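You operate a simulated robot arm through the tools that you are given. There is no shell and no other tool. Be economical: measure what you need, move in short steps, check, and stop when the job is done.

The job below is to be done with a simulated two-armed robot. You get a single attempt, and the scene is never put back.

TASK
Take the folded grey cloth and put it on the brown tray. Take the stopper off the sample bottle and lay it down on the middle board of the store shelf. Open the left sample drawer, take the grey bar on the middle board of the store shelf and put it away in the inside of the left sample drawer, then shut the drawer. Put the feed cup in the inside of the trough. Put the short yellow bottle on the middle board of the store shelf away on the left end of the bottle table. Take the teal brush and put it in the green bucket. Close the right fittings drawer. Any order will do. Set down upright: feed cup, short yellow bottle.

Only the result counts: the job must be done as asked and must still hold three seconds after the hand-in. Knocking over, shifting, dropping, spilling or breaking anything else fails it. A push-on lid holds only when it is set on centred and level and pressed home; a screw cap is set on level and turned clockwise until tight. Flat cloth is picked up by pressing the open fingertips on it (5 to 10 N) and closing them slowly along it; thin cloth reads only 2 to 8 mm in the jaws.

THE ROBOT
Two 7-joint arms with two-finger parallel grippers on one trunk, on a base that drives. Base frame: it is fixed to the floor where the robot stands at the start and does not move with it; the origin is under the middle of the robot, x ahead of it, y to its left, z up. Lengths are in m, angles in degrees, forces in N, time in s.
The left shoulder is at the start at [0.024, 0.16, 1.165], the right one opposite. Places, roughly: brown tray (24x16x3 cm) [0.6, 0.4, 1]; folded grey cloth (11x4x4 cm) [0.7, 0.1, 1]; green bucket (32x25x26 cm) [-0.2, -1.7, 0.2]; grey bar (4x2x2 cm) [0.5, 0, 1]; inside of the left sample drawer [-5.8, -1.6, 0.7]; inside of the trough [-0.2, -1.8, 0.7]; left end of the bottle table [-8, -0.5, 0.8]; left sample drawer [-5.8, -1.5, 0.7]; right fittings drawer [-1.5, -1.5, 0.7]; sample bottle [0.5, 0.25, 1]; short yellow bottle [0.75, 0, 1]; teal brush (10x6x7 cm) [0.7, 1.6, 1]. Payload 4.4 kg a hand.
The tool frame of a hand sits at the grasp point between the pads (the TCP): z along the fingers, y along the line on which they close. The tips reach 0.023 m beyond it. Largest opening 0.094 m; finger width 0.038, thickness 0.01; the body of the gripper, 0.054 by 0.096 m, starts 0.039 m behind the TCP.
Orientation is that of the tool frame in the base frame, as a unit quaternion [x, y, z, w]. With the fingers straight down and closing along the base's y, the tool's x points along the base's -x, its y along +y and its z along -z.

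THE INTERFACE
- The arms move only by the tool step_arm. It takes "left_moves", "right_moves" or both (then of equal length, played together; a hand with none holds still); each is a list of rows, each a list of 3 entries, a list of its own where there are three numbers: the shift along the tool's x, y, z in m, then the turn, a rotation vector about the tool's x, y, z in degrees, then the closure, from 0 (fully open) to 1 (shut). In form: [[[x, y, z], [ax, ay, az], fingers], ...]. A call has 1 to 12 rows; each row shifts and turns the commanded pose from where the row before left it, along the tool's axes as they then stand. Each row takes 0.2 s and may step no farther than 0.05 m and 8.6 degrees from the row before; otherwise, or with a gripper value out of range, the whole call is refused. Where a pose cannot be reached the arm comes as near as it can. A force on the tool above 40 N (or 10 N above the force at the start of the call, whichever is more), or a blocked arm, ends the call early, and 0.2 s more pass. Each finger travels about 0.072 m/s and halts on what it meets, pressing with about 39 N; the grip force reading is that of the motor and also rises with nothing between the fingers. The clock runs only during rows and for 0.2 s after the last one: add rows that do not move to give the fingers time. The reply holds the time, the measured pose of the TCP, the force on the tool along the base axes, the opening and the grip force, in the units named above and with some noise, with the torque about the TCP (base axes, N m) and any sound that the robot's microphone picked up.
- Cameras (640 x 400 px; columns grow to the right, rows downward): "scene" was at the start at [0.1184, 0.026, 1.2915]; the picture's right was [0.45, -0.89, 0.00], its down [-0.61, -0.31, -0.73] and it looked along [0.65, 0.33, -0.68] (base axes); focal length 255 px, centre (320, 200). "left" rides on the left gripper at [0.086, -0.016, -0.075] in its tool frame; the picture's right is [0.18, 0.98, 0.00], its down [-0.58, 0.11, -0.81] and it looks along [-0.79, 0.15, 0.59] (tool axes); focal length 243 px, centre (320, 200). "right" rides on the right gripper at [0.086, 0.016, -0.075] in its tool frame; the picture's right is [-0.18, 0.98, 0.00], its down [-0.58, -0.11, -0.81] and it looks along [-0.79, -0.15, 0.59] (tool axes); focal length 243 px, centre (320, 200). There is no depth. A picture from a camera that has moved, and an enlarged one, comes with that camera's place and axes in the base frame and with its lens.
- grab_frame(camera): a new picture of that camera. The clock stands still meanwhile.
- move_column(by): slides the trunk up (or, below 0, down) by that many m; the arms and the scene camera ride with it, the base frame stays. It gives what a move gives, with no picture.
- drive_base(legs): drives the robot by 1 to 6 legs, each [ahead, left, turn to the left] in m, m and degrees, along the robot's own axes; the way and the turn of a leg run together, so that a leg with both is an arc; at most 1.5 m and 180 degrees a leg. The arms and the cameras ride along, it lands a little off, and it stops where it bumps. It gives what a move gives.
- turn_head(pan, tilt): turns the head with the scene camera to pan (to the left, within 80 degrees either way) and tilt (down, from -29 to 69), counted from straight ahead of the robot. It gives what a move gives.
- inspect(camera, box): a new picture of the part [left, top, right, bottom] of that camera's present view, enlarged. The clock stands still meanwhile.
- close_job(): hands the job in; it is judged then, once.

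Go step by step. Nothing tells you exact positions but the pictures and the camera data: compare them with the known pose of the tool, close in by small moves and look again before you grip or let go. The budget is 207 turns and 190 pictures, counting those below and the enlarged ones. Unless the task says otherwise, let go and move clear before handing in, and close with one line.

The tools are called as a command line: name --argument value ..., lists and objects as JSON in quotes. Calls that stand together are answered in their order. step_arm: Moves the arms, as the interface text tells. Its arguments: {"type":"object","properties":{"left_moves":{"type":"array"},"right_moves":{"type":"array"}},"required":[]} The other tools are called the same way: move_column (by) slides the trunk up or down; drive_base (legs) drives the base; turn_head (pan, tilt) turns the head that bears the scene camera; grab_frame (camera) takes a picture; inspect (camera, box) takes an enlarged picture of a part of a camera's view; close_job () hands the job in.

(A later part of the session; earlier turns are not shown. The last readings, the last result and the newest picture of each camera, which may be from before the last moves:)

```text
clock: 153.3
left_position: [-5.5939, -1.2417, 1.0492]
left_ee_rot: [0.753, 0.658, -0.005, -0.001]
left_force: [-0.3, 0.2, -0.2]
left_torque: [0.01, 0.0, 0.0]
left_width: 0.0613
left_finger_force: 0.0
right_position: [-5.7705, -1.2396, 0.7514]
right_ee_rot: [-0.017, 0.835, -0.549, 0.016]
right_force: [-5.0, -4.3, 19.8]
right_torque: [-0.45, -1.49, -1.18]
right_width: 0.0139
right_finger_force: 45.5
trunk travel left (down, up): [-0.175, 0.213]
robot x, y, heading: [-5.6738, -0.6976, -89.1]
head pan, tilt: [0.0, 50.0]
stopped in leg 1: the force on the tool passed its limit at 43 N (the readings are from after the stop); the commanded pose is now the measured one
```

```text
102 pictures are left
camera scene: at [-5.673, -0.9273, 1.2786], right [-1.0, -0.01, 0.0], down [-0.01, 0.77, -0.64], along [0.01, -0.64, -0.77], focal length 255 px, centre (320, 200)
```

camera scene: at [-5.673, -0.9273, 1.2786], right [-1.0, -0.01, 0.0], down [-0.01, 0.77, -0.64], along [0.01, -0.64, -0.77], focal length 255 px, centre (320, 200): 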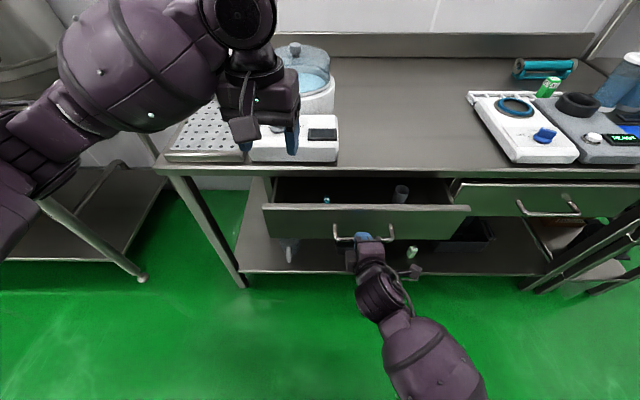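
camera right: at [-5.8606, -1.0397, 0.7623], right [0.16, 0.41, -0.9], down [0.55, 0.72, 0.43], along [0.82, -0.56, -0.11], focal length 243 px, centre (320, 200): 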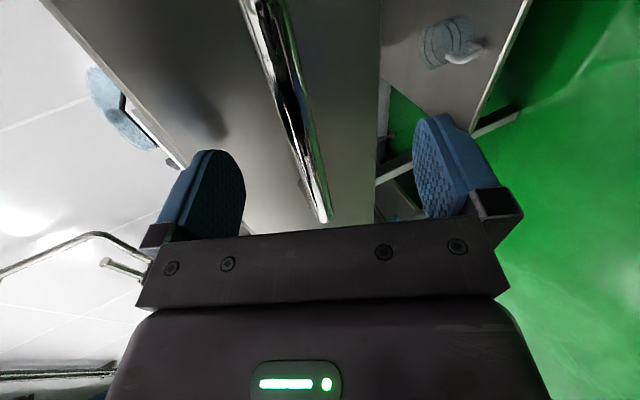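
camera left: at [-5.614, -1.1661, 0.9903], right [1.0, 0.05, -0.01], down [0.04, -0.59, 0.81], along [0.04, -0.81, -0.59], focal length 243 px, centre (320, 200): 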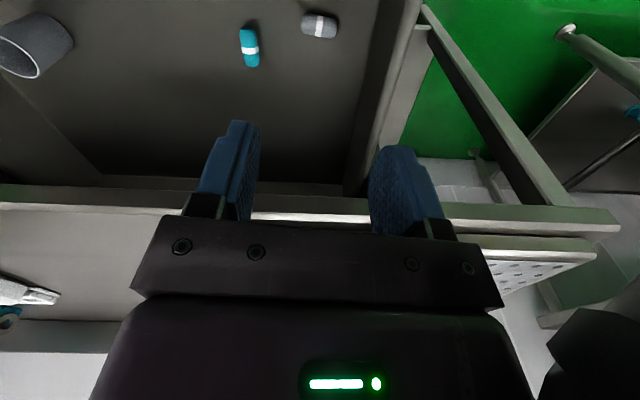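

Halfway shut; it stopped on side load. I'm relieving the vertical load a little and continuing.

step_arm --right_moves '[[[0, -0.003, 0], [0, 0, 0], 0.95], [[0, 0, 0], [0, 0, 0], 0.95]]'

drive_base --legs '[[0.06, 0, 0]]'

drive_base --legs '[[0.05, 0, 0]]'

grab_frame --camera "scene"

```text
clock: 153.9
left_position: [-5.5927, -1.2404, 1.0502]
left_ee_rot: [0.752, 0.659, -0.007, 0.0]
left_force: [-0.5, 0.6, 0.2]
left_torque: [0.04, -0.03, 0.0]
left_width: 0.061
left_finger_force: 0.1
right_position: [-5.7702, -1.2381, 0.7512]
right_ee_rot: [-0.018, 0.837, -0.546, 0.015]
right_force: [-5.0, 1.7, 15.7]
right_torque: [-0.22, -1.82, -0.37]
right_width: 0.0139
right_finger_force: 45.1
trunk travel left (down, up): [-0.175, 0.213]
robot x, y, heading: [-5.6747, -0.7007, -89.5]
head pan, tilt: [0.0, 50.0]
```

```text
clock: 154.9
left_position: [-5.5922, -1.2999, 1.0506]
left_ee_rot: [0.753, 0.658, -0.007, -0.001]
left_force: [-0.1, -0.2, 0.7]
left_torque: [-0.01, -0.01, 0.06]
left_width: 0.0608
left_finger_force: 0.1
right_position: [-5.7711, -1.2975, 0.7512]
right_ee_rot: [-0.019, 0.837, -0.546, 0.013]
right_force: [-5.8, -0.4, 17.2]
right_torque: [-0.21, -1.85, -0.12]
right_width: 0.014
right_finger_force: 45.6
trunk travel left (down, up): [-0.175, 0.213]
robot x, y, heading: [-5.6756, -0.7535, -89.4]
head pan, tilt: [0.0, 50.0]
```

```text
clock: 156.0
left_position: [-5.5905, -1.3525, 1.0515]
left_ee_rot: [0.753, 0.659, -0.006, -0.001]
left_force: [0.3, 0.6, 0.1]
left_torque: [-0.03, 0.02, 0.01]
left_width: 0.0612
left_finger_force: 0.1
right_position: [-5.7698, -1.3454, 0.7413]
right_ee_rot: [-0.019, 0.845, -0.535, 0.011]
right_force: [0.7, 1.8, -15.5]
right_torque: [-0.2, -0.39, -0.26]
right_width: 0.0142
right_finger_force: 10.8
trunk travel left (down, up): [-0.175, 0.213]
robot x, y, heading: [-5.6762, -0.8102, -89.1]
head pan, tilt: [0.0, 50.0]
stopped in leg 1: the force on the tool passed its limit at 84 N (the readings are from after the stop); the commanded pose is now the measured one
```

```text
101 pictures are left
camera scene: at [-5.6716, -1.0382, 1.279], right [-1.0, -0.01, 0.0], down [-0.01, 0.77, -0.64], along [0.01, -0.64, -0.77], focal length 255 px, centre (320, 200)
```

scene: 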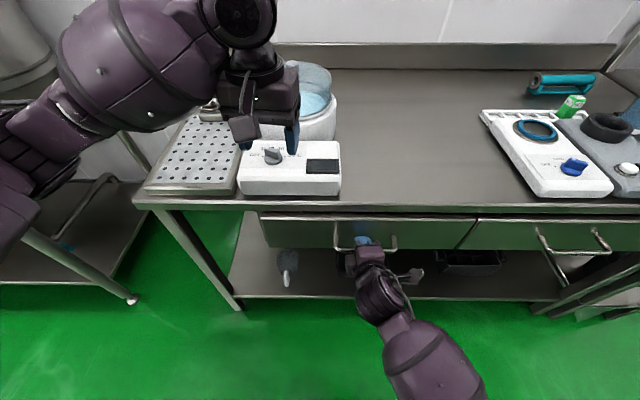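

The drawer is shut, flush with its neighbour. I'm opening the fingers and backing away.

step_arm --right_moves '[[[0, 0, 0], [0, 0, 0], 0.5], [[0, 0, 0], [0, 0, 0], 0], [[0, 0, 0], [0, 0, 0], 0], [[0, 0, 0], [0, 0, 0], 0]]'

drive_base --legs '[[-0.3, 0, 0]]'

grab_frame --camera "scene"

```text
clock: 156.7
left_position: [-5.5914, -1.3516, 1.0498]
left_ee_rot: [0.753, 0.658, -0.004, -0.003]
left_force: [-0.2, 0.0, -0.4]
left_torque: [0.03, -0.01, -0.01]
left_width: 0.0612
left_finger_force: 0.0
right_position: [-5.7698, -1.3348, 0.7275]
right_ee_rot: [-0.019, 0.854, -0.52, 0.01]
right_force: [2.9, 34.3, -35.8]
right_torque: [0.32, -0.47, -0.4]
right_width: 0.0732
right_finger_force: 0.1
trunk travel left (down, up): [-0.175, 0.213]
robot x, y, heading: [-5.672, -0.8095, -89.6]
head pan, tilt: [0.0, 50.0]
stopped in row 3 (right hand): the force on the tool passed its limit at 45 N (the readings are from after the stop); the commanded pose is now the measured one
```

```text
clock: 158.7
left_position: [-5.5931, -1.0475, 1.0505]
left_ee_rot: [0.751, 0.66, -0.006, -0.001]
left_force: [0.2, -0.2, -0.7]
left_torque: [0.02, 0.0, 0.02]
left_width: 0.0612
left_finger_force: 0.0
right_position: [-5.772, -1.0368, 0.7385]
right_ee_rot: [-0.02, 0.847, -0.532, 0.012]
right_force: [-0.4, -0.3, -0.3]
right_torque: [0.03, 0.01, -0.03]
right_width: 0.0939
right_finger_force: 0.1
trunk travel left (down, up): [-0.175, 0.213]
robot x, y, heading: [-5.6787, -0.5031, -89.0]
head pan, tilt: [0.0, 50.0]
```

```text
100 pictures are left
camera scene: at [-5.6748, -0.7327, 1.279], right [-1.0, -0.01, 0.0], down [-0.01, 0.77, -0.64], along [0.01, -0.64, -0.77], focal length 255 px, centre (320, 200)
```

scene: 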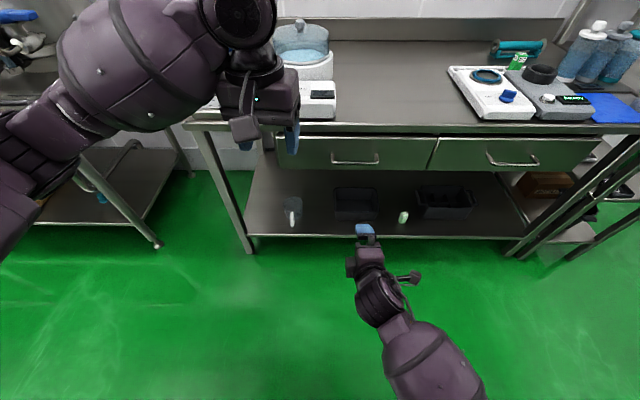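

The sample drawer is done. The fittings drawer is at about (-1.5, -1.5), so I'm strafing left along the corridor facing the benches.

drive_base --legs '[[0.12, 0.3, 0], [0, 1.4, 0]]'

drive_base --legs '[[0, 1.4, 0]]'

turn_head --pan 30 --tilt 30

grab_frame --camera "scene"

```text
clock: 174.1
left_position: [-3.879, -1.1492, 1.0501]
left_ee_rot: [0.751, 0.66, -0.005, -0.002]
left_force: [-0.1, -0.1, -0.4]
left_torque: [-0.02, 0.01, -0.03]
left_width: 0.061
left_finger_force: 0.1
right_position: [-4.0576, -1.1392, 0.738]
right_ee_rot: [-0.019, 0.847, -0.532, 0.011]
right_force: [-0.2, 0.2, 0.3]
right_torque: [0.0, -0.01, 0.0]
right_width: 0.094
right_finger_force: 0.1
trunk travel left (down, up): [-0.175, 0.213]
robot x, y, heading: [-3.964, -0.606, -89.3]
head pan, tilt: [0.0, 50.0]
```

```text
clock: 186.3
left_position: [-2.5066, -1.1253, 1.0509]
left_ee_rot: [0.749, 0.662, -0.006, -0.001]
left_force: [0.4, -0.1, 0.8]
left_torque: [0.01, 0.02, 0.0]
left_width: 0.0609
left_finger_force: 0.0
right_position: [-2.6842, -1.117, 0.7375]
right_ee_rot: [-0.024, 0.847, -0.531, 0.014]
right_force: [-0.7, 0.2, 0.0]
right_torque: [0.01, -0.01, 0.01]
right_width: 0.0942
right_finger_force: 0.2
trunk travel left (down, up): [-0.175, 0.213]
robot x, y, heading: [-2.5971, -0.585, -88.6]
head pan, tilt: [0.0, 50.0]
```

```text
clock: 187.2
left_position: [-2.5053, -1.1255, 1.0509]
left_ee_rot: [0.749, 0.663, -0.006, -0.001]
left_force: [0.7, 0.6, -0.7]
left_torque: [-0.01, -0.04, 0.0]
left_width: 0.0612
left_finger_force: 0.1
right_position: [-2.6842, -1.1159, 0.7361]
right_ee_rot: [-0.024, 0.847, -0.531, 0.013]
right_force: [0.1, -0.4, -0.2]
right_torque: [0.02, 0.02, 0.0]
right_width: 0.0942
right_finger_force: 0.0
trunk travel left (down, up): [-0.175, 0.213]
robot x, y, heading: [-2.5942, -0.5833, -88.8]
head pan, tilt: [30.0, 30.0]
```

```text
99 pictures are left
camera scene: at [-2.5446, -0.8119, 1.3084], right [-0.86, -0.52, 0.0], down [-0.26, 0.43, -0.87], along [0.45, -0.74, -0.5], focal length 255 px, centre (320, 200)
```

scene: 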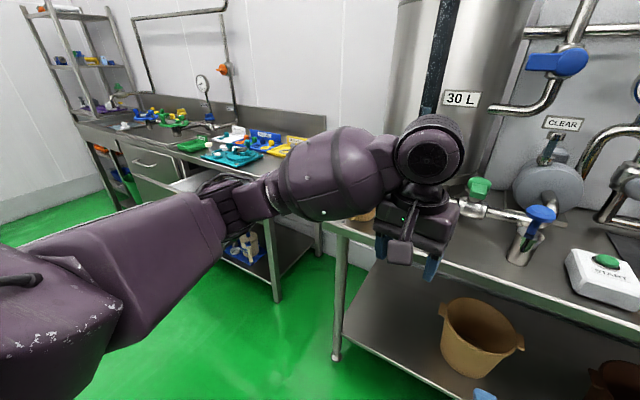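

I'm going on to the fittings bench and looking at its drawer.

drive_base --legs '[[-0.12, 0, -1], [0, 1.25, 0]]'

turn_head --pan 0 --tilt 40

grab_frame --camera "scene"

grab_frame --camera "right"

```text
clock: 199.2
left_position: [-1.2702, -0.9921, 1.0508]
left_ee_rot: [0.75, 0.662, -0.004, -0.001]
left_force: [-0.4, 0.0, 0.2]
left_torque: [0.02, 0.0, 0.0]
left_width: 0.0611
left_finger_force: 0.0
right_position: [-1.4497, -0.9835, 0.7387]
right_ee_rot: [-0.024, 0.847, -0.531, 0.014]
right_force: [0.3, -0.5, 0.1]
right_torque: [0.0, -0.05, 0.01]
right_width: 0.0939
right_finger_force: 0.0
trunk travel left (down, up): [-0.175, 0.213]
robot x, y, heading: [-1.3623, -0.4496, -88.8]
head pan, tilt: [30.0, 30.0]
```

```text
clock: 200.1
left_position: [-1.2712, -0.9921, 1.0517]
left_ee_rot: [0.748, 0.663, -0.006, -0.001]
left_force: [-1.0, -0.3, -0.7]
left_torque: [-0.02, -0.01, -0.02]
left_width: 0.0609
left_finger_force: 0.1
right_position: [-1.4496, -0.984, 0.7373]
right_ee_rot: [-0.023, 0.847, -0.531, 0.014]
right_force: [0.2, -0.2, 0.4]
right_torque: [-0.03, 0.04, 0.01]
right_width: 0.0942
right_finger_force: 0.1
trunk travel left (down, up): [-0.175, 0.213]
robot x, y, heading: [-1.3589, -0.4487, -88.8]
head pan, tilt: [0.0, 40.0]
```

```text
98 pictures are left
camera scene: at [-1.3543, -0.6861, 1.2931], right [-1.0, -0.02, 0.0], down [-0.02, 0.64, -0.77], along [0.02, -0.77, -0.64], focal length 255 px, centre (320, 200)
```

scene: 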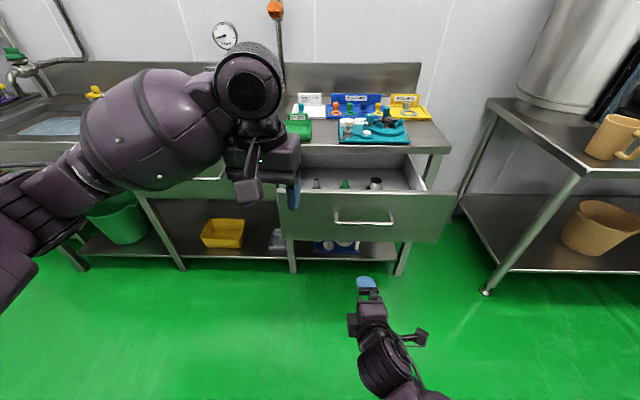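

```text
97 pictures are left
camera right: at [-1.5392, -0.9126, 0.756], right [0.16, 0.44, -0.89], down [0.54, 0.71, 0.45], along [0.82, -0.55, -0.12], focal length 243 px, centre (320, 200)
```

right: 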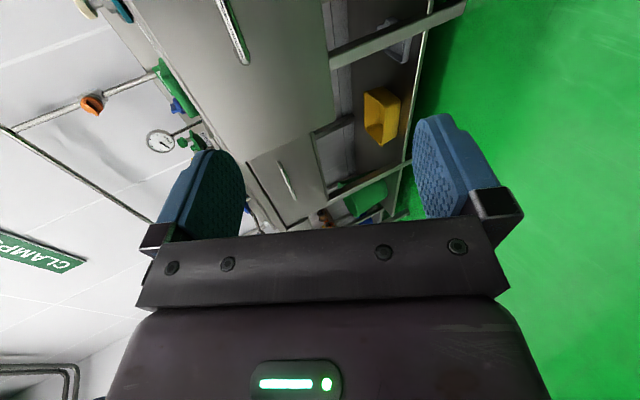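

The fittings drawer handle is at about (-1.48, -1.264, 0.722). I'm aligning the right hand and driving closer.

step_arm --right_moves '[[[0.03, 0.0135, 0.0066], [0, 0, 0], 0], [[0, 0, 0], [0, 0, 0], 0]]'

drive_base --legs '[[0.21, 0, -1]]'

grab_frame --camera "right"

grab_frame --camera "scene"

```text
clock: 200.7
left_position: [-1.2714, -0.9925, 1.0518]
left_ee_rot: [0.749, 0.662, -0.006, 0.0]
left_force: [0.7, -0.4, -0.5]
left_torque: [0.04, 0.03, -0.02]
left_width: 0.0612
left_finger_force: 0.1
right_position: [-1.4806, -0.9851, 0.7211]
right_ee_rot: [-0.023, 0.847, -0.531, 0.014]
right_force: [0.5, 0.6, 0.4]
right_torque: [0.01, 0.01, 0.0]
right_width: 0.0941
right_finger_force: 0.0
trunk travel left (down, up): [-0.175, 0.213]
robot x, y, heading: [-1.3547, -0.4495, -88.7]
head pan, tilt: [0.0, 40.0]
```

```text
clock: 202.3
left_position: [-1.2767, -1.2044, 1.0503]
left_ee_rot: [0.754, 0.656, -0.004, -0.002]
left_force: [-0.6, -0.2, 0.5]
left_torque: [0.0, 0.01, 0.02]
left_width: 0.0612
left_finger_force: 0.1
right_position: [-1.4865, -1.1929, 0.7211]
right_ee_rot: [-0.016, 0.847, -0.532, 0.01]
right_force: [0.3, -0.2, 0.1]
right_torque: [-0.03, 0.02, 0.0]
right_width: 0.0941
right_finger_force: 0.0
trunk travel left (down, up): [-0.175, 0.213]
robot x, y, heading: [-1.3555, -0.6608, -89.8]
head pan, tilt: [0.0, 40.0]
```

```text
96 pictures are left
camera right: at [-1.5751, -1.1206, 0.7398], right [0.17, 0.43, -0.88], down [0.56, 0.7, 0.45], along [0.81, -0.57, -0.13], focal length 243 px, centre (320, 200)
```

right: 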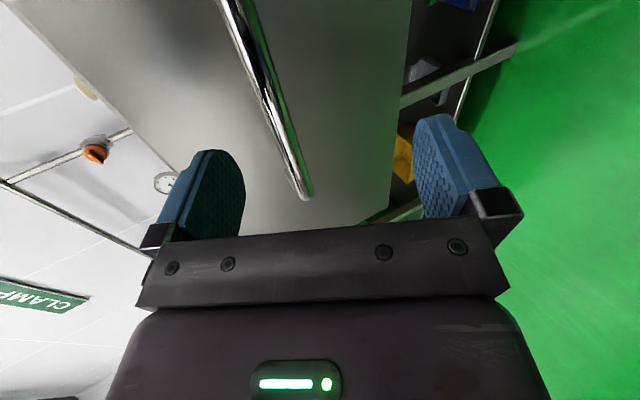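

```text
95 pictures are left
camera scene: at [-1.3554, -0.8968, 1.2929], right [-1.0, -0.01, 0.0], down [0.0, 0.64, -0.77], along [0.0, -0.77, -0.64], focal length 255 px, centre (320, 200)
```

scene: 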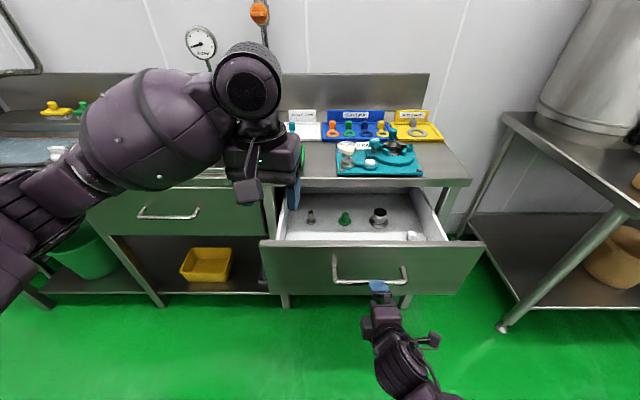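

I'm retracting the left hand a bit, and advancing the right onto the bar and closing.

step_arm --left_moves '[[[0.03, 0, -0.02], [0, 0, 0], 0.35], [[0.03, 0, -0.02], [0, 0, 0], 0.35], [[0.03, 0, -0.02], [0, 0, 0], 0.35], [[0, 0, 0], [0, 0, 0], 0.35], [[0, 0, 0], [0, 0, 0], 0.35], [[0, 0, 0], [0, 0, 0], 0.35], [[0, 0, 0], [0, 0, 0], 0.35], [[0, 0, 0], [0, 0, 0], 0.35]]' --right_moves '[[[0, -0.0095, 0.0195], [0, 0, 0], 0], [[0, -0.0095, 0.0195], [0, 0, 0], 0], [[0, -0.0095, 0.0195], [0, 0, 0], 0], [[0, 0, 0], [0, 0, 0], 0.35], [[0, 0, 0], [0, 0, 0], 0.65], [[0, 0, 0], [0, 0, 0], 0.9], [[0, 0, 0], [0, 0, 0], 0.95], [[0, 0, 0], [0, 0, 0], 0.95]]'

grab_frame --camera "right"

```text
clock: 204.2
left_position: [-1.2627, -1.1146, 1.1082]
left_ee_rot: [0.755, 0.656, -0.006, -0.001]
left_force: [0.1, -0.1, 0.4]
left_torque: [-0.02, -0.04, 0.01]
left_width: 0.061
left_finger_force: 0.1
right_position: [-1.4845, -1.2567, 0.7209]
right_ee_rot: [-0.014, 0.847, -0.531, 0.011]
right_force: [0.8, -2.1, 3.2]
right_torque: [0.07, -1.56, -1.15]
right_width: 0.0161
right_finger_force: 45.3
trunk travel left (down, up): [-0.175, 0.213]
robot x, y, heading: [-1.3592, -0.659, -89.5]
head pan, tilt: [0.0, 40.0]
```

```text
94 pictures are left
camera right: at [-1.5721, -1.1849, 0.7404], right [0.17, 0.43, -0.89], down [0.56, 0.7, 0.45], along [0.81, -0.57, -0.12], focal length 243 px, centre (320, 200)
```

right: 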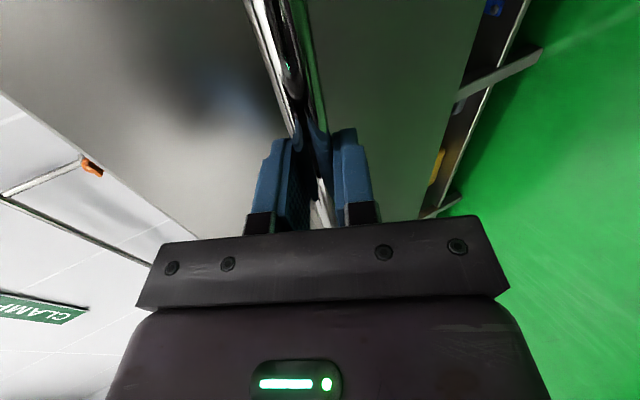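

Gripped, with low side load. Pushing the drawer in by driving forward.

drive_base --legs '[[0.12, 0, 0]]'

drive_base --legs '[[0.08, 0, 0]]'

grab_frame --camera "scene"

```text
clock: 205.4
left_position: [-1.2619, -1.2343, 1.1097]
left_ee_rot: [0.754, 0.657, -0.005, -0.001]
left_force: [0.2, 0.4, -0.2]
left_torque: [-0.04, -0.02, 0.0]
left_width: 0.0612
left_finger_force: 0.1
right_position: [-1.4841, -1.3765, 0.7224]
right_ee_rot: [-0.016, 0.847, -0.532, 0.009]
right_force: [-7.9, 0.5, 8.4]
right_torque: [0.05, -1.76, -0.12]
right_width: 0.0162
right_finger_force: 44.9
trunk travel left (down, up): [-0.175, 0.213]
robot x, y, heading: [-1.3568, -0.7817, -89.4]
head pan, tilt: [0.0, 40.0]
```

```text
clock: 206.4
left_position: [-1.2622, -1.3135, 1.1085]
left_ee_rot: [0.754, 0.657, -0.005, -0.001]
left_force: [-0.2, 0.0, -0.4]
left_torque: [0.01, 0.01, 0.01]
left_width: 0.0609
left_finger_force: 0.0
right_position: [-1.4829, -1.4567, 0.723]
right_ee_rot: [-0.016, 0.847, -0.532, 0.009]
right_force: [-7.3, 0.4, 5.4]
right_torque: [0.1, -1.72, -0.28]
right_width: 0.0163
right_finger_force: 44.7
trunk travel left (down, up): [-0.175, 0.213]
robot x, y, heading: [-1.354, -0.8591, -89.6]
head pan, tilt: [0.0, 40.0]
```

```text
93 pictures are left
camera scene: at [-1.3549, -1.0946, 1.2931], right [-1.0, -0.01, 0.0], down [0.0, 0.64, -0.77], along [0.0, -0.77, -0.64], focal length 255 px, centre (320, 200)
```

scene: 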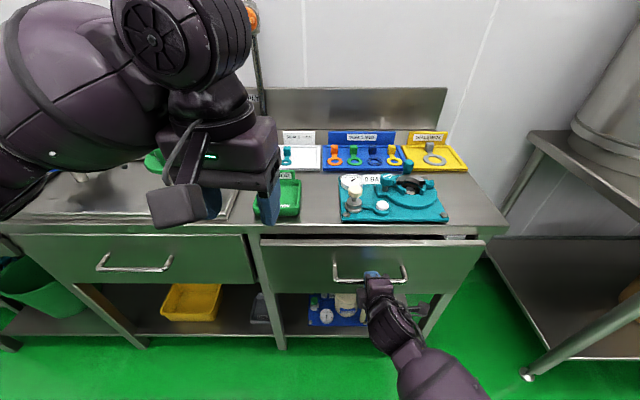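

Nearly shut; I'm pushing the last bit.

drive_base --legs '[[0.04, 0, 0]]'

grab_frame --camera "scene"

```text
clock: 207.3
left_position: [-1.2618, -1.3556, 1.1058]
left_ee_rot: [0.755, 0.656, -0.005, -0.001]
left_force: [-0.4, -0.6, 0.4]
left_torque: [-0.01, -0.05, 0.06]
left_width: 0.061
left_finger_force: 0.0
right_position: [-1.4828, -1.4959, 0.7173]
right_ee_rot: [-0.015, 0.849, -0.527, 0.008]
right_force: [5.0, -5.6, -29.6]
right_torque: [-0.13, -1.52, -0.94]
right_width: 0.0161
right_finger_force: 45.3
trunk travel left (down, up): [-0.175, 0.213]
robot x, y, heading: [-1.3543, -0.8958, -89.4]
head pan, tilt: [0.0, 40.0]
```

```text
92 pictures are left
camera scene: at [-1.3541, -1.137, 1.2919], right [-1.0, -0.01, 0.0], down [0.0, 0.64, -0.76], along [0.01, -0.76, -0.64], focal length 255 px, centre (320, 200)
```

scene: 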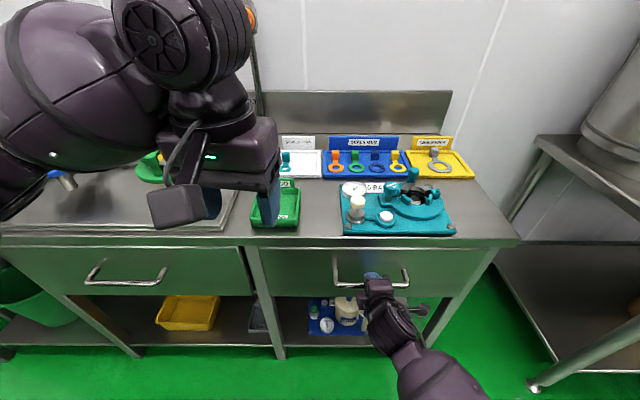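

drive_base --legs '[[0.02, 0, 0]]'

step_arm --right_moves '[[[0, 0, 0], [0, 0, 0], 0.5], [[0, 0, 0], [0, 0, 0], 0], [[0, 0, 0], [0, 0, 0], 0]]'

drive_base --legs '[[-0.35, 0, 0]]'

turn_head --pan 25 --tilt 40

grab_frame --camera "scene"

```text
clock: 208.1
left_position: [-1.2614, -1.3619, 1.1096]
left_ee_rot: [0.754, 0.656, -0.005, -0.001]
left_force: [-0.4, -0.1, 0.6]
left_torque: [0.02, 0.02, 0.01]
left_width: 0.0609
left_finger_force: 0.0
right_position: [-1.4836, -1.4995, 0.7166]
right_ee_rot: [-0.012, 0.851, -0.525, 0.012]
right_force: [0.2, 3.2, 2.3]
right_torque: [0.03, -0.95, -0.68]
right_width: 0.0157
right_finger_force: 45.2
trunk travel left (down, up): [-0.175, 0.213]
robot x, y, heading: [-1.3552, -0.9048, -89.7]
head pan, tilt: [0.0, 40.0]
stopped in leg 1: the force on the tool passed its limit at 46 N (the readings are from after the stop); the commanded pose is now the measured one
```

```text
clock: 208.8
left_position: [-1.262, -1.3613, 1.1067]
left_ee_rot: [0.754, 0.656, -0.006, -0.002]
left_force: [0.3, -0.2, -0.1]
left_torque: [0.0, 0.04, -0.04]
left_width: 0.0612
left_finger_force: 0.0
right_position: [-1.4826, -1.4879, 0.6973]
right_ee_rot: [-0.013, 0.862, -0.507, 0.009]
right_force: [4.2, 29.4, -29.1]
right_torque: [0.37, -0.33, -0.31]
right_width: 0.0768
right_finger_force: 0.1
trunk travel left (down, up): [-0.175, 0.213]
robot x, y, heading: [-1.3562, -0.9054, -90.0]
head pan, tilt: [0.0, 40.0]
stopped in row 3 (right hand): the force on the tool passed its limit at 46 N (the readings are from after the stop); the commanded pose is now the measured one
```

```text
clock: 211.1
left_position: [-1.2647, -1.0105, 1.1093]
left_ee_rot: [0.755, 0.655, -0.005, -0.001]
left_force: [1.2, 0.9, 0.2]
left_torque: [-0.01, 0.0, 0.02]
left_width: 0.0611
left_finger_force: 0.1
right_position: [-1.4858, -1.1428, 0.708]
right_ee_rot: [-0.011, 0.856, -0.517, 0.009]
right_force: [0.2, 0.2, 0.4]
right_torque: [0.01, 0.01, -0.02]
right_width: 0.0939
right_finger_force: 0.1
trunk travel left (down, up): [-0.175, 0.213]
robot x, y, heading: [-1.3588, -0.5535, -89.7]
head pan, tilt: [0.0, 40.0]
```

```text
clock: 212.0
left_position: [-1.2639, -1.0117, 1.1087]
left_ee_rot: [0.755, 0.655, -0.006, -0.002]
left_force: [0.7, -0.6, -0.9]
left_torque: [0.02, -0.01, 0.0]
left_width: 0.0611
left_finger_force: 0.0
right_position: [-1.4862, -1.1441, 0.7071]
right_ee_rot: [-0.01, 0.857, -0.516, 0.008]
right_force: [0.7, 0.0, -0.4]
right_torque: [0.01, -0.01, -0.03]
right_width: 0.0937
right_finger_force: 0.1
trunk travel left (down, up): [-0.175, 0.213]
robot x, y, heading: [-1.36, -0.5566, -89.8]
head pan, tilt: [25.0, 40.0]
```

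```text
91 pictures are left
camera scene: at [-1.3203, -0.7848, 1.2931], right [-0.91, -0.42, 0.0], down [-0.27, 0.58, -0.77], along [0.32, -0.69, -0.64], focal length 255 px, centre (320, 200)
```

scene: 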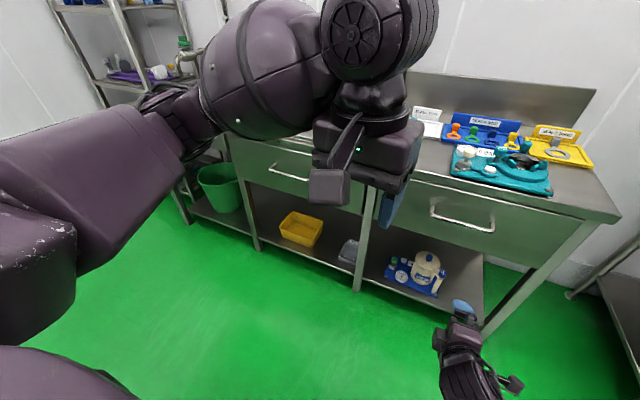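

The fittings drawer is shut. The green bucket is on this bench's lower shelf to the left, below the basin (the trough). I'm strafing left to look for the feed cup.

drive_base --legs '[[0.0, 0.95, 0]]'

turn_head --pan 0 --tilt 35

grab_frame --camera "scene"

turn_head --pan 50 --tilt 20

grab_frame --camera "scene"

```text
clock: 220.6
left_position: [-0.3225, -1.0184, 1.1093]
left_ee_rot: [0.76, 0.65, -0.006, -0.002]
left_force: [0.0, -0.7, -0.3]
left_torque: [0.03, 0.03, 0.01]
left_width: 0.0611
left_finger_force: 0.0
right_position: [-0.5439, -1.1469, 0.7077]
right_ee_rot: [-0.006, 0.857, -0.516, 0.006]
right_force: [0.4, 0.6, 0.0]
right_torque: [-0.02, -0.01, 0.03]
right_width: 0.0939
right_finger_force: 0.1
trunk travel left (down, up): [-0.175, 0.213]
robot x, y, heading: [-0.4107, -0.5606, -90.5]
head pan, tilt: [25.0, 40.0]
```

```text
clock: 221.5
left_position: [-0.3228, -1.0162, 1.1087]
left_ee_rot: [0.76, 0.65, -0.006, -0.002]
left_force: [-0.1, -0.7, 0.3]
left_torque: [-0.02, 0.0, 0.04]
left_width: 0.0611
left_finger_force: 0.0
right_position: [-0.5447, -1.1454, 0.7068]
right_ee_rot: [-0.006, 0.856, -0.517, 0.006]
right_force: [0.2, -0.3, 0.4]
right_torque: [0.02, 0.01, 0.0]
right_width: 0.0941
right_finger_force: 0.2
trunk travel left (down, up): [-0.175, 0.213]
robot x, y, heading: [-0.4053, -0.5597, -90.6]
head pan, tilt: [0.0, 35.0]
```

```text
90 pictures are left
camera scene: at [-0.4106, -0.7999, 1.3006], right [-1.0, 0.01, 0.0], down [0.01, 0.57, -0.82], along [-0.01, -0.82, -0.57], focal length 255 px, centre (320, 200)
```

scene: 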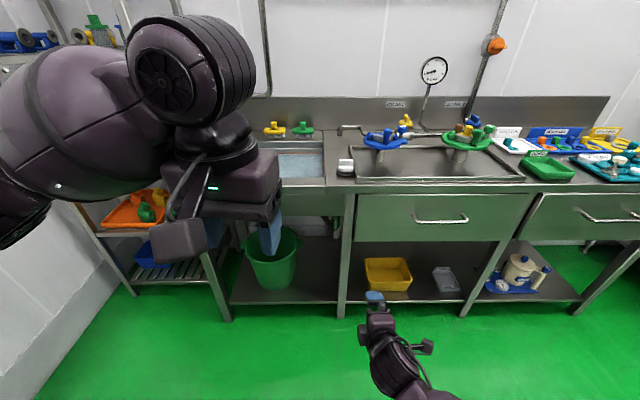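

```text
clock: 222.7
left_position: [-0.3223, -1.0178, 1.1082]
left_ee_rot: [0.76, 0.65, -0.006, -0.001]
left_force: [-0.1, -1.2, -0.4]
left_torque: [0.02, 0.0, 0.02]
left_width: 0.0611
left_finger_force: 0.1
right_position: [-0.5443, -1.1468, 0.7073]
right_ee_rot: [-0.005, 0.857, -0.516, 0.006]
right_force: [-0.3, -0.4, 0.7]
right_torque: [0.01, 0.01, 0.02]
right_width: 0.0938
right_finger_force: 0.1
trunk travel left (down, up): [-0.175, 0.213]
robot x, y, heading: [-0.4077, -0.5597, -90.7]
head pan, tilt: [50.0, 20.0]
```

```text
89 pictures are left
camera scene: at [-0.3391, -0.7725, 1.3245], right [-0.65, -0.76, 0.0], down [-0.26, 0.22, -0.94], along [0.71, -0.61, -0.34], focal length 255 px, centre (320, 200)
```

scene: 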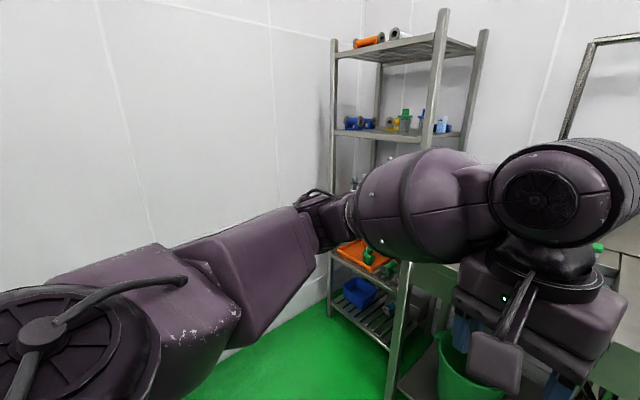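

A small white object stands at the rim between the basins; that may be the feed cup. Zooming in.

turn_head --pan 0 --tilt 35

inspect --camera "scene" --box '[250, 110, 450, 230]'

```text
clock: 223.9
left_position: [-0.3219, -1.0168, 1.1089]
left_ee_rot: [0.759, 0.651, -0.006, -0.002]
left_force: [-0.1, 0.1, 0.3]
left_torque: [0.01, 0.06, -0.01]
left_width: 0.0612
left_finger_force: 0.0
right_position: [-0.5451, -1.1457, 0.7076]
right_ee_rot: [-0.006, 0.857, -0.515, 0.006]
right_force: [0.6, -0.2, -0.6]
right_torque: [-0.01, 0.0, 0.03]
right_width: 0.0941
right_finger_force: 0.1
trunk travel left (down, up): [-0.175, 0.213]
robot x, y, heading: [-0.4049, -0.5579, -90.7]
head pan, tilt: [0.0, 35.0]
```

```text
3.20 times, centred on (350, 170) of scene
camera zoom: at [-0.4106, -0.7999, 1.3007], right [-1.0, 0.01, 0.0], down [0.01, 0.57, -0.82], along [-0.01, -0.82, -0.57], focal length 816 px, centre (224, 296)
```

zoom: 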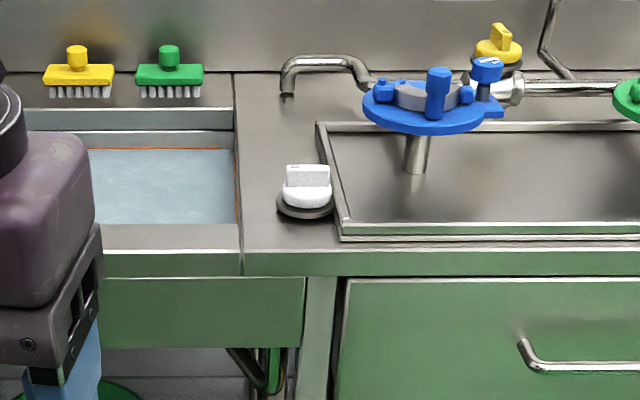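

That's a valve knob, not a cup. The feed cup is likely the small labelled blue cup on the store shelf's lower board. I'm straightening the right hand (pointing down), then returning to the shelf.

step_arm --right_moves '[[[0, 0, 0], [-8.5, 0, 0], 0], [[0, 0, 0], [-8.5, 0, 0], 0], [[0, 0, 0], [-8.5, 0, 0], 0], [[0, 0, 0], [-8.5, 0, 0], 0], [[0, 0, 0], [-8.5, 0, 0], 0], [[0, 0, 0], [-8.5, 0, 0], 0], [[0, 0, 0], [-8.5, 0, 0], 0], [[0, 0, 0], [-2.5, 0, 0], 0], [[0, 0, -0.045], [0, 0, 0], 0], [[0, 0, -0.045], [0, 0, 0], 0], [[0, 0, -0.045], [0, 0, 0], 0], [[0, 0, -0.045], [0, 0, 0], 0]]'

drive_base --legs '[[-0.2, -0.1, 0], [0, 0, 90.7]]'

turn_head --pan 0 --tilt 35

grab_frame --camera "scene"

```text
clock: 226.5
left_position: [-0.3219, -1.0162, 1.1094]
left_ee_rot: [0.76, 0.65, -0.007, 0.0]
left_force: [-0.4, 1.5, 0.5]
left_torque: [-0.01, -0.01, 0.01]
left_width: 0.0613
left_finger_force: 0.1
right_position: [-0.543, -1.1443, 0.8894]
right_ee_rot: [-0.008, 1.0, -0.001, 0.001]
right_force: [-0.2, 0.2, -0.4]
right_torque: [0.0, 0.0, -0.01]
right_width: 0.0941
right_finger_force: 0.1
trunk travel left (down, up): [-0.175, 0.213]
robot x, y, heading: [-0.4061, -0.5625, -90.5]
head pan, tilt: [0.0, 35.0]
```

```text
clock: 232.0
left_position: [-0.0469, -0.271, 1.109]
left_ee_rot: [0.079, 0.997, -0.006, 0.003]
left_force: [0.1, 0.5, -0.7]
left_torque: [0.01, 0.01, -0.02]
left_width: 0.0613
left_finger_force: 0.0
right_position: [0.0804, -0.495, 0.8897]
right_ee_rot: [0.712, -0.703, 0.0, -0.002]
right_force: [-0.2, -0.9, -0.4]
right_torque: [0.05, 0.0, -0.02]
right_width: 0.0939
right_finger_force: 0.0
trunk travel left (down, up): [-0.175, 0.213]
robot x, y, heading: [-0.505, -0.3561, -0.6]
head pan, tilt: [0.0, 35.0]
```

```text
clock: 232.6
left_position: [-0.0474, -0.2717, 1.1089]
left_ee_rot: [0.078, 0.997, -0.006, 0.003]
left_force: [0.3, 0.0, 0.4]
left_torque: [0.0, 0.01, 0.0]
left_width: 0.0608
left_finger_force: 0.0
right_position: [0.0794, -0.4937, 0.8877]
right_ee_rot: [0.711, -0.703, 0.0, -0.001]
right_force: [-0.7, -0.4, 0.4]
right_torque: [-0.01, 0.0, -0.01]
right_width: 0.0938
right_finger_force: 0.1
trunk travel left (down, up): [-0.175, 0.213]
robot x, y, heading: [-0.5015, -0.356, -0.8]
head pan, tilt: [0.0, 35.0]
```

```text
87 pictures are left
camera scene: at [-0.2642, -0.3591, 1.3006], right [-0.01, -1.0, 0.0], down [-0.57, 0.01, -0.82], along [0.82, -0.01, -0.57], focal length 255 px, centre (320, 200)
```

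scene: 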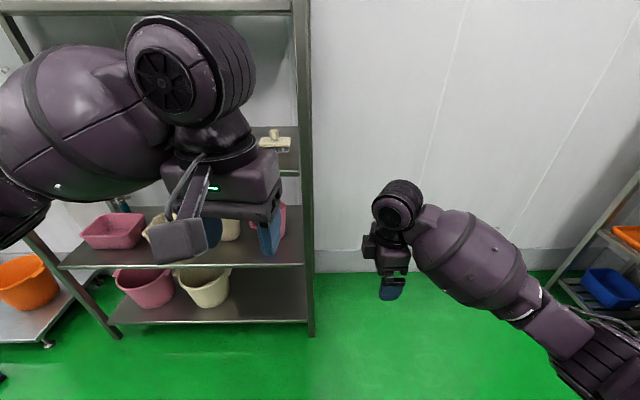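

I'm centring on the shelf and raising the right hand to working height.

drive_base --legs '[[0, 0.47, 0.8]]'

step_arm --left_moves '[[[0, 0, 0.03], [0, 0, 0], 0.35], [[0, 0, 0.03], [0, 0, 0], 0.35], [[0, 0, 0], [0, 0, 0], 0.35], [[0, 0, 0], [0, 0, 0], 0.35], [[0, 0, 0], [0, 0, 0], 0.35]]' --right_moves '[[[0, 0, -0.045], [0, 0, 0], 0], [[0, 0, -0.045], [0, 0, 0], 0], [[0, 0, -0.045], [0, 0, 0], 0], [[0, 0, -0.035], [0, 0, 0], 0], [[0, 0, 0], [0, 0, 0], 0]]'

drive_base --legs '[[0.2, 0, 0]]'

grab_frame --camera "scene"

```text
clock: 237.3
left_position: [-0.045, 0.2123, 1.1089]
left_ee_rot: [0.072, 0.997, -0.005, 0.003]
left_force: [-0.1, -0.5, 0.6]
left_torque: [-0.02, 0.02, 0.0]
left_width: 0.061
left_finger_force: 0.1
right_position: [0.0852, -0.0088, 0.889]
right_ee_rot: [0.717, -0.697, -0.001, -0.002]
right_force: [-0.4, 0.4, -1.1]
right_torque: [0.02, -0.01, 0.0]
right_width: 0.094
right_finger_force: 0.1
trunk travel left (down, up): [-0.175, 0.213]
robot x, y, heading: [-0.5048, 0.1192, 0.1]
head pan, tilt: [0.0, 35.0]
```

```text
clock: 238.5
left_position: [-0.045, 0.2104, 1.0477]
left_ee_rot: [0.072, 0.997, -0.005, 0.003]
left_force: [-0.2, -0.2, 0.2]
left_torque: [-0.02, 0.01, 0.04]
left_width: 0.0609
left_finger_force: 0.0
right_position: [0.0845, -0.0081, 1.0588]
right_ee_rot: [0.716, -0.698, 0.0, -0.002]
right_force: [-0.4, 0.3, -1.1]
right_torque: [0.01, -0.01, 0.0]
right_width: 0.0942
right_finger_force: 0.0
trunk travel left (down, up): [-0.175, 0.213]
robot x, y, heading: [-0.499, 0.116, -0.0]
head pan, tilt: [0.0, 35.0]
```

```text
clock: 240.1
left_position: [0.1527, 0.2098, 1.0481]
left_ee_rot: [0.072, 0.997, -0.005, 0.002]
left_force: [-0.4, 0.0, -0.2]
left_torque: [-0.02, 0.01, 0.0]
left_width: 0.0611
left_finger_force: 0.0
right_position: [0.2814, -0.007, 1.0584]
right_ee_rot: [0.716, -0.698, -0.001, -0.001]
right_force: [1.6, 0.2, 0.7]
right_torque: [-0.01, 0.04, 0.02]
right_width: 0.0941
right_finger_force: 0.0
trunk travel left (down, up): [-0.175, 0.213]
robot x, y, heading: [-0.3033, 0.1185, -0.0]
head pan, tilt: [0.0, 35.0]
```

```text
86 pictures are left
camera scene: at [-0.0633, 0.1213, 1.3005], right [0.0, -1.0, 0.0], down [-0.57, 0.0, -0.82], along [0.82, 0.0, -0.57], focal length 255 px, centre (320, 200)
```

scene: 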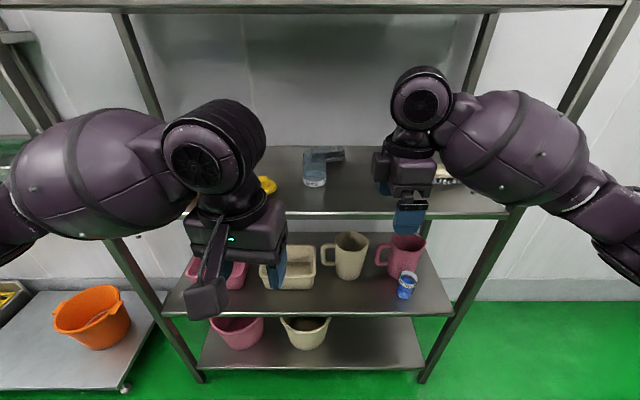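

I'm driving 12 cm closer, then extending the right hand forward past the bottle at y≈0 and turning to match the cloth's skew.

drive_base --legs '[[0.12, 0, 0]]'

step_arm --right_moves '[[[0, -0.038, 0], [0, 0, 0], 0], [[0, -0.038, 0], [0, 0, 0], 0], [[0, -0.038, 0], [0, 0, 0], 0], [[0, -0.038, 0], [0, 0, 0], 0], [[0, -0.038, 0], [0, 0, 0], 0], [[0, -0.038, 0], [0, 0, 0], 0], [[0, -0.038, 0], [0, 0, 0], 0], [[0, 0, 0], [0, 0, -6.4], 0], [[0, 0, 0], [0, 0, -6.4], 0], [[0, 0, 0], [0, 0, 0], 0]]'

grab_frame --camera "scene"

grab_frame --camera "right"

```text
clock: 241.3
left_position: [0.2678, 0.2098, 1.0478]
left_ee_rot: [0.072, 0.997, -0.007, 0.004]
left_force: [-0.3, 0.0, -0.5]
left_torque: [0.0, 0.0, -0.06]
left_width: 0.0609
left_finger_force: 0.1
right_position: [0.3988, -0.0084, 1.0591]
right_ee_rot: [0.716, -0.698, -0.001, -0.002]
right_force: [0.4, -0.3, 0.1]
right_torque: [0.03, 0.01, -0.04]
right_width: 0.0939
right_finger_force: 0.1
trunk travel left (down, up): [-0.175, 0.213]
robot x, y, heading: [-0.1861, 0.1207, 0.0]
head pan, tilt: [0.0, 35.0]
```

```text
clock: 243.5
left_position: [0.2673, 0.2086, 1.0498]
left_ee_rot: [0.072, 0.997, -0.005, 0.003]
left_force: [-0.1, -0.6, -0.3]
left_torque: [-0.02, -0.02, 0.02]
left_width: 0.0612
left_finger_force: 0.1
right_position: [0.6629, -0.0007, 1.0597]
right_ee_rot: [0.79, -0.614, 0.0, -0.002]
right_force: [0.6, 1.2, -0.8]
right_torque: [-0.01, 0.03, -0.01]
right_width: 0.0942
right_finger_force: 0.1
trunk travel left (down, up): [-0.175, 0.213]
robot x, y, heading: [-0.1871, 0.1229, 0.0]
head pan, tilt: [0.0, 35.0]
```

```text
85 pictures are left
camera scene: at [0.0521, 0.121, 1.3007], right [0.0, -1.0, 0.0], down [-0.57, 0.0, -0.82], along [0.82, 0.0, -0.57], focal length 255 px, centre (320, 200)
```

scene: 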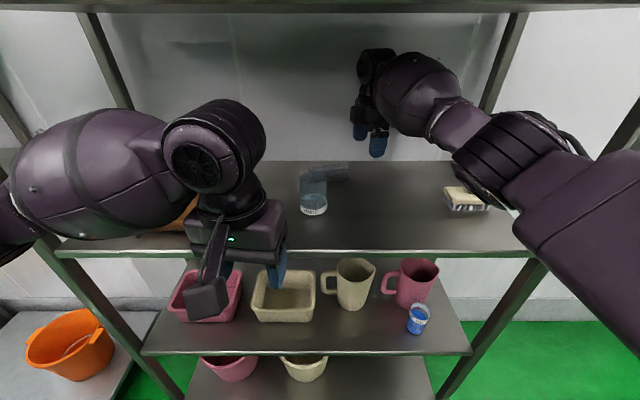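

```text
84 pictures are left
camera right: at [0.6691, -0.088, 1.1343], right [-1.0, -0.07, 0.0], down [-0.04, 0.59, 0.81], along [-0.05, 0.81, -0.59], focal length 243 px, centre (320, 200)
```

right: 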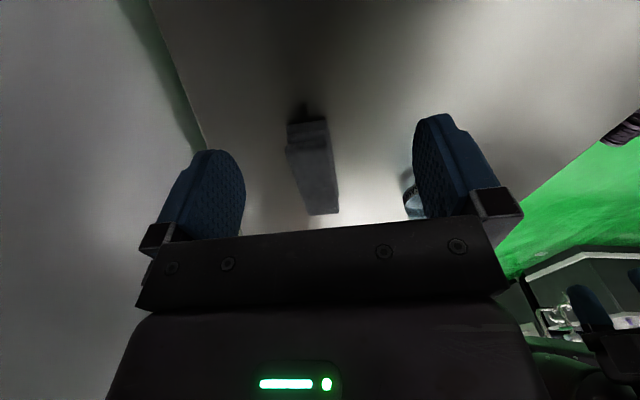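

The cloth lies centred ahead at (0.661, 0.091). I'm moving over it and partly down, then checking the elbow near the pale brush.

step_arm --right_moves '[[[-0.03, -0.007, 0], [0, 0, 0], 0], [[-0.03, -0.007, 0], [0, 0, 0], 0], [[-0.03, -0.007, 0], [0, 0, 0], 0], [[0, 0, 0.02], [0, 0, 0], 0], [[0, 0, 0.02], [0, 0, 0], 0], [[0, 0, 0], [0, 0, 0], 0]]'

inspect --camera "scene" --box '[280, 60, 560, 240]'

grab_frame --camera "right"

```text
clock: 244.9
left_position: [0.2681, 0.2096, 1.0483]
left_ee_rot: [0.072, 0.997, -0.005, 0.004]
left_force: [1.3, -0.1, -0.3]
left_torque: [0.03, -0.01, -0.03]
left_width: 0.0612
left_finger_force: 0.1
right_position: [0.6559, 0.0892, 1.0185]
right_ee_rot: [0.79, -0.614, 0.0, -0.002]
right_force: [-0.4, -0.6, -0.1]
right_torque: [0.0, 0.02, -0.01]
right_width: 0.0939
right_finger_force: 0.1
right hand out of reach, approached as far as the arm can: row 3
trunk travel left (down, up): [-0.175, 0.213]
robot x, y, heading: [-0.1862, 0.1212, 0.1]
head pan, tilt: [0.0, 35.0]
```

```text
2.22 times, centred on (420, 150) of scene
camera zoom: at [0.0517, 0.1211, 1.3008], right [0.0, -1.0, 0.0], down [-0.57, 0.0, -0.82], along [0.82, 0.0, -0.57], focal length 567 px, centre (98, 311)
```

zoom: 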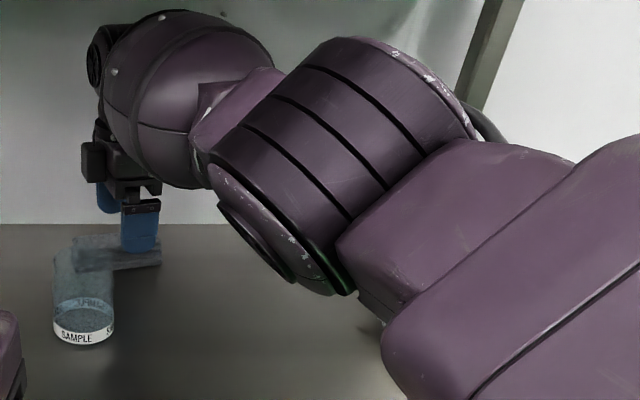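

```text
82 pictures are left
camera right: at [0.6614, 0.0023, 1.0941], right [-1.0, -0.06, 0.0], down [-0.04, 0.59, 0.81], along [-0.05, 0.81, -0.59], focal length 243 px, centre (320, 200)
```

right: 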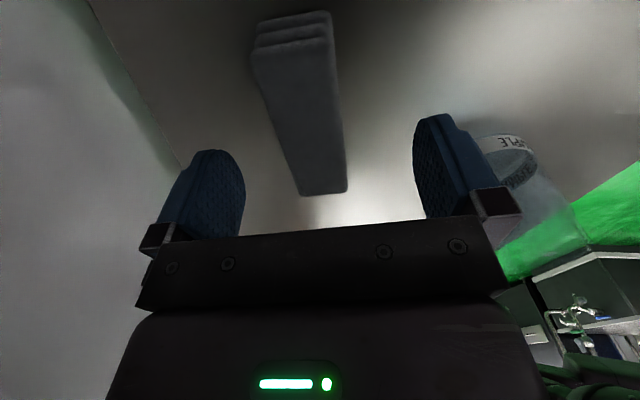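

Alignment is fine (cloth centre 4 mm off). I'm descending and closing on it.

step_arm --right_moves '[[[0, -0.003, 0.015], [0, 0, 0], 0], [[0, 0, 0.015], [0, 0, 0], 0], [[0, 0, 0.009], [0, 0, 0], 0], [[0, 0, 0], [0, 0, 0], 0.3], [[0, 0, 0], [0, 0, 0], 0.5], [[0, 0, 0], [0, 0, 0], 0.7], [[0, 0, 0], [0, 0, 0], 0.85], [[0, 0, 0], [0, 0, 0], 0.85]]'

inspect --camera "scene" --box '[280, 60, 560, 240]'

```text
clock: 246.7
left_position: [0.2687, 0.2096, 1.0473]
left_ee_rot: [0.071, 0.997, -0.006, 0.003]
left_force: [-0.1, 0.4, 0.3]
left_torque: [0.03, 0.03, 0.0]
left_width: 0.061
left_finger_force: 0.1
right_position: [0.6557, 0.0881, 0.9815]
right_ee_rot: [0.789, -0.614, 0.0, -0.003]
right_force: [-0.2, -1.0, 1.3]
right_torque: [-0.04, 0.04, 0.01]
right_width: 0.0371
right_finger_force: 39.1
trunk travel left (down, up): [-0.175, 0.213]
robot x, y, heading: [-0.1865, 0.1205, 0.2]
head pan, tilt: [0.0, 35.0]
```

```text
2.22 times, centred on (420, 150) of scene
camera zoom: at [0.052, 0.1212, 1.3007], right [0.0, -1.0, 0.0], down [-0.57, 0.0, -0.82], along [0.82, 0.0, -0.57], focal length 567 px, centre (98, 311)
```

zoom: 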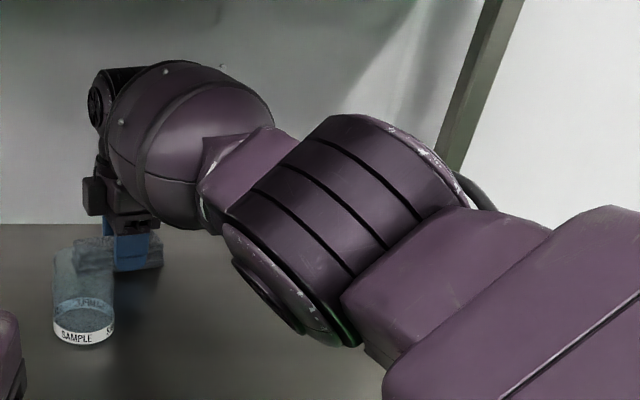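

The cloth is gripped (3.7 cm). To avoid sweeping the arm over the open bottle, I'll take it back out at y≈0 and approach the tray from further left.

step_arm --right_moves '[[[0, 0, -0.03], [0, 0, 0], 0.85], [[0, 0, -0.03], [0, 0, 0], 0.85], [[0, 0, -0.02], [0, 0, 0], 0.85], [[0.03, 0.007, 0], [0, 0, 0], 0.85], [[0.03, 0.007, 0], [0, 0, 0], 0.85], [[0.035, 0.007, 0], [0, 0, 0], 0.85], [[0, 0.04, 0], [0, 0, 0], 0.85], [[0, 0.04, 0], [0, 0, 0], 0.85], [[0, 0.04, 0], [0, 0, 0], 0.85], [[-0.01, 0.04, 0], [0, 0, 0], 0.85], [[-0.01, 0.04, 0], [0, 0, 0], 0.85], [[-0.01, 0.04, 0], [0, 0, 0], 0.85]]'

grab_frame --camera "scene"

```text
clock: 249.3
left_position: [0.2675, 0.2107, 1.0478]
left_ee_rot: [0.073, 0.997, -0.006, 0.004]
left_force: [-0.2, 0.0, 0.4]
left_torque: [-0.03, -0.02, -0.02]
left_width: 0.061
left_finger_force: 0.2
right_position: [0.6722, 0.0035, 1.0793]
right_ee_rot: [0.79, -0.613, 0.0, -0.002]
right_force: [-0.6, 0.6, 0.7]
right_torque: [-0.04, -0.02, 0.0]
right_width: 0.037
right_finger_force: 38.3
right hand out of reach, approached as far as the arm can: row 4, 5, 6, 7, 8, 9, 10, 11, 12
trunk travel left (down, up): [-0.175, 0.213]
robot x, y, heading: [-0.1899, 0.1217, 0.1]
head pan, tilt: [0.0, 35.0]
```

```text
80 pictures are left
camera scene: at [0.0519, 0.1216, 1.3007], right [0.0, -1.0, 0.0], down [-0.57, 0.0, -0.82], along [0.82, 0.0, -0.57], focal length 255 px, centre (320, 200)
```

scene: 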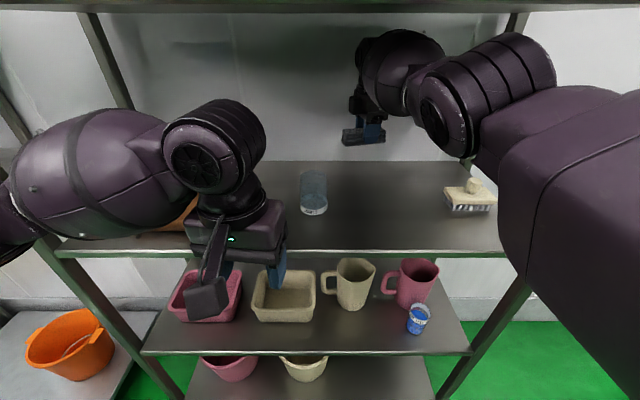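

The arm got stretched to its limit. I'm easing it down and back.

step_arm --right_moves '[[[0, 0.01, 0.02], [0, 0, 0], 0.85], [[0, 0.02, 0.01], [0, 0, 0], 0.85], [[0, 0.03, 0], [0, 0, 0], 0.85], [[0, 0, 0], [0, 0, 0], 0.85]]'

```text
clock: 250.3
left_position: [0.2678, 0.21, 1.0481]
left_ee_rot: [0.072, 0.997, -0.005, 0.003]
left_force: [-0.9, 0.0, -0.1]
left_torque: [0.0, 0.04, -0.03]
left_width: 0.0613
left_finger_force: 0.1
right_position: [0.6748, 0.0018, 1.0477]
right_ee_rot: [0.79, -0.613, -0.001, -0.003]
right_force: [0.6, -0.7, -0.6]
right_torque: [0.01, -0.02, -0.03]
right_width: 0.0371
right_finger_force: 38.3
right hand out of reach, approached as far as the arm can: row 1, 2, 3
trunk travel left (down, up): [-0.175, 0.213]
robot x, y, heading: [-0.188, 0.1208, -0.0]
head pan, tilt: [0.0, 35.0]
```

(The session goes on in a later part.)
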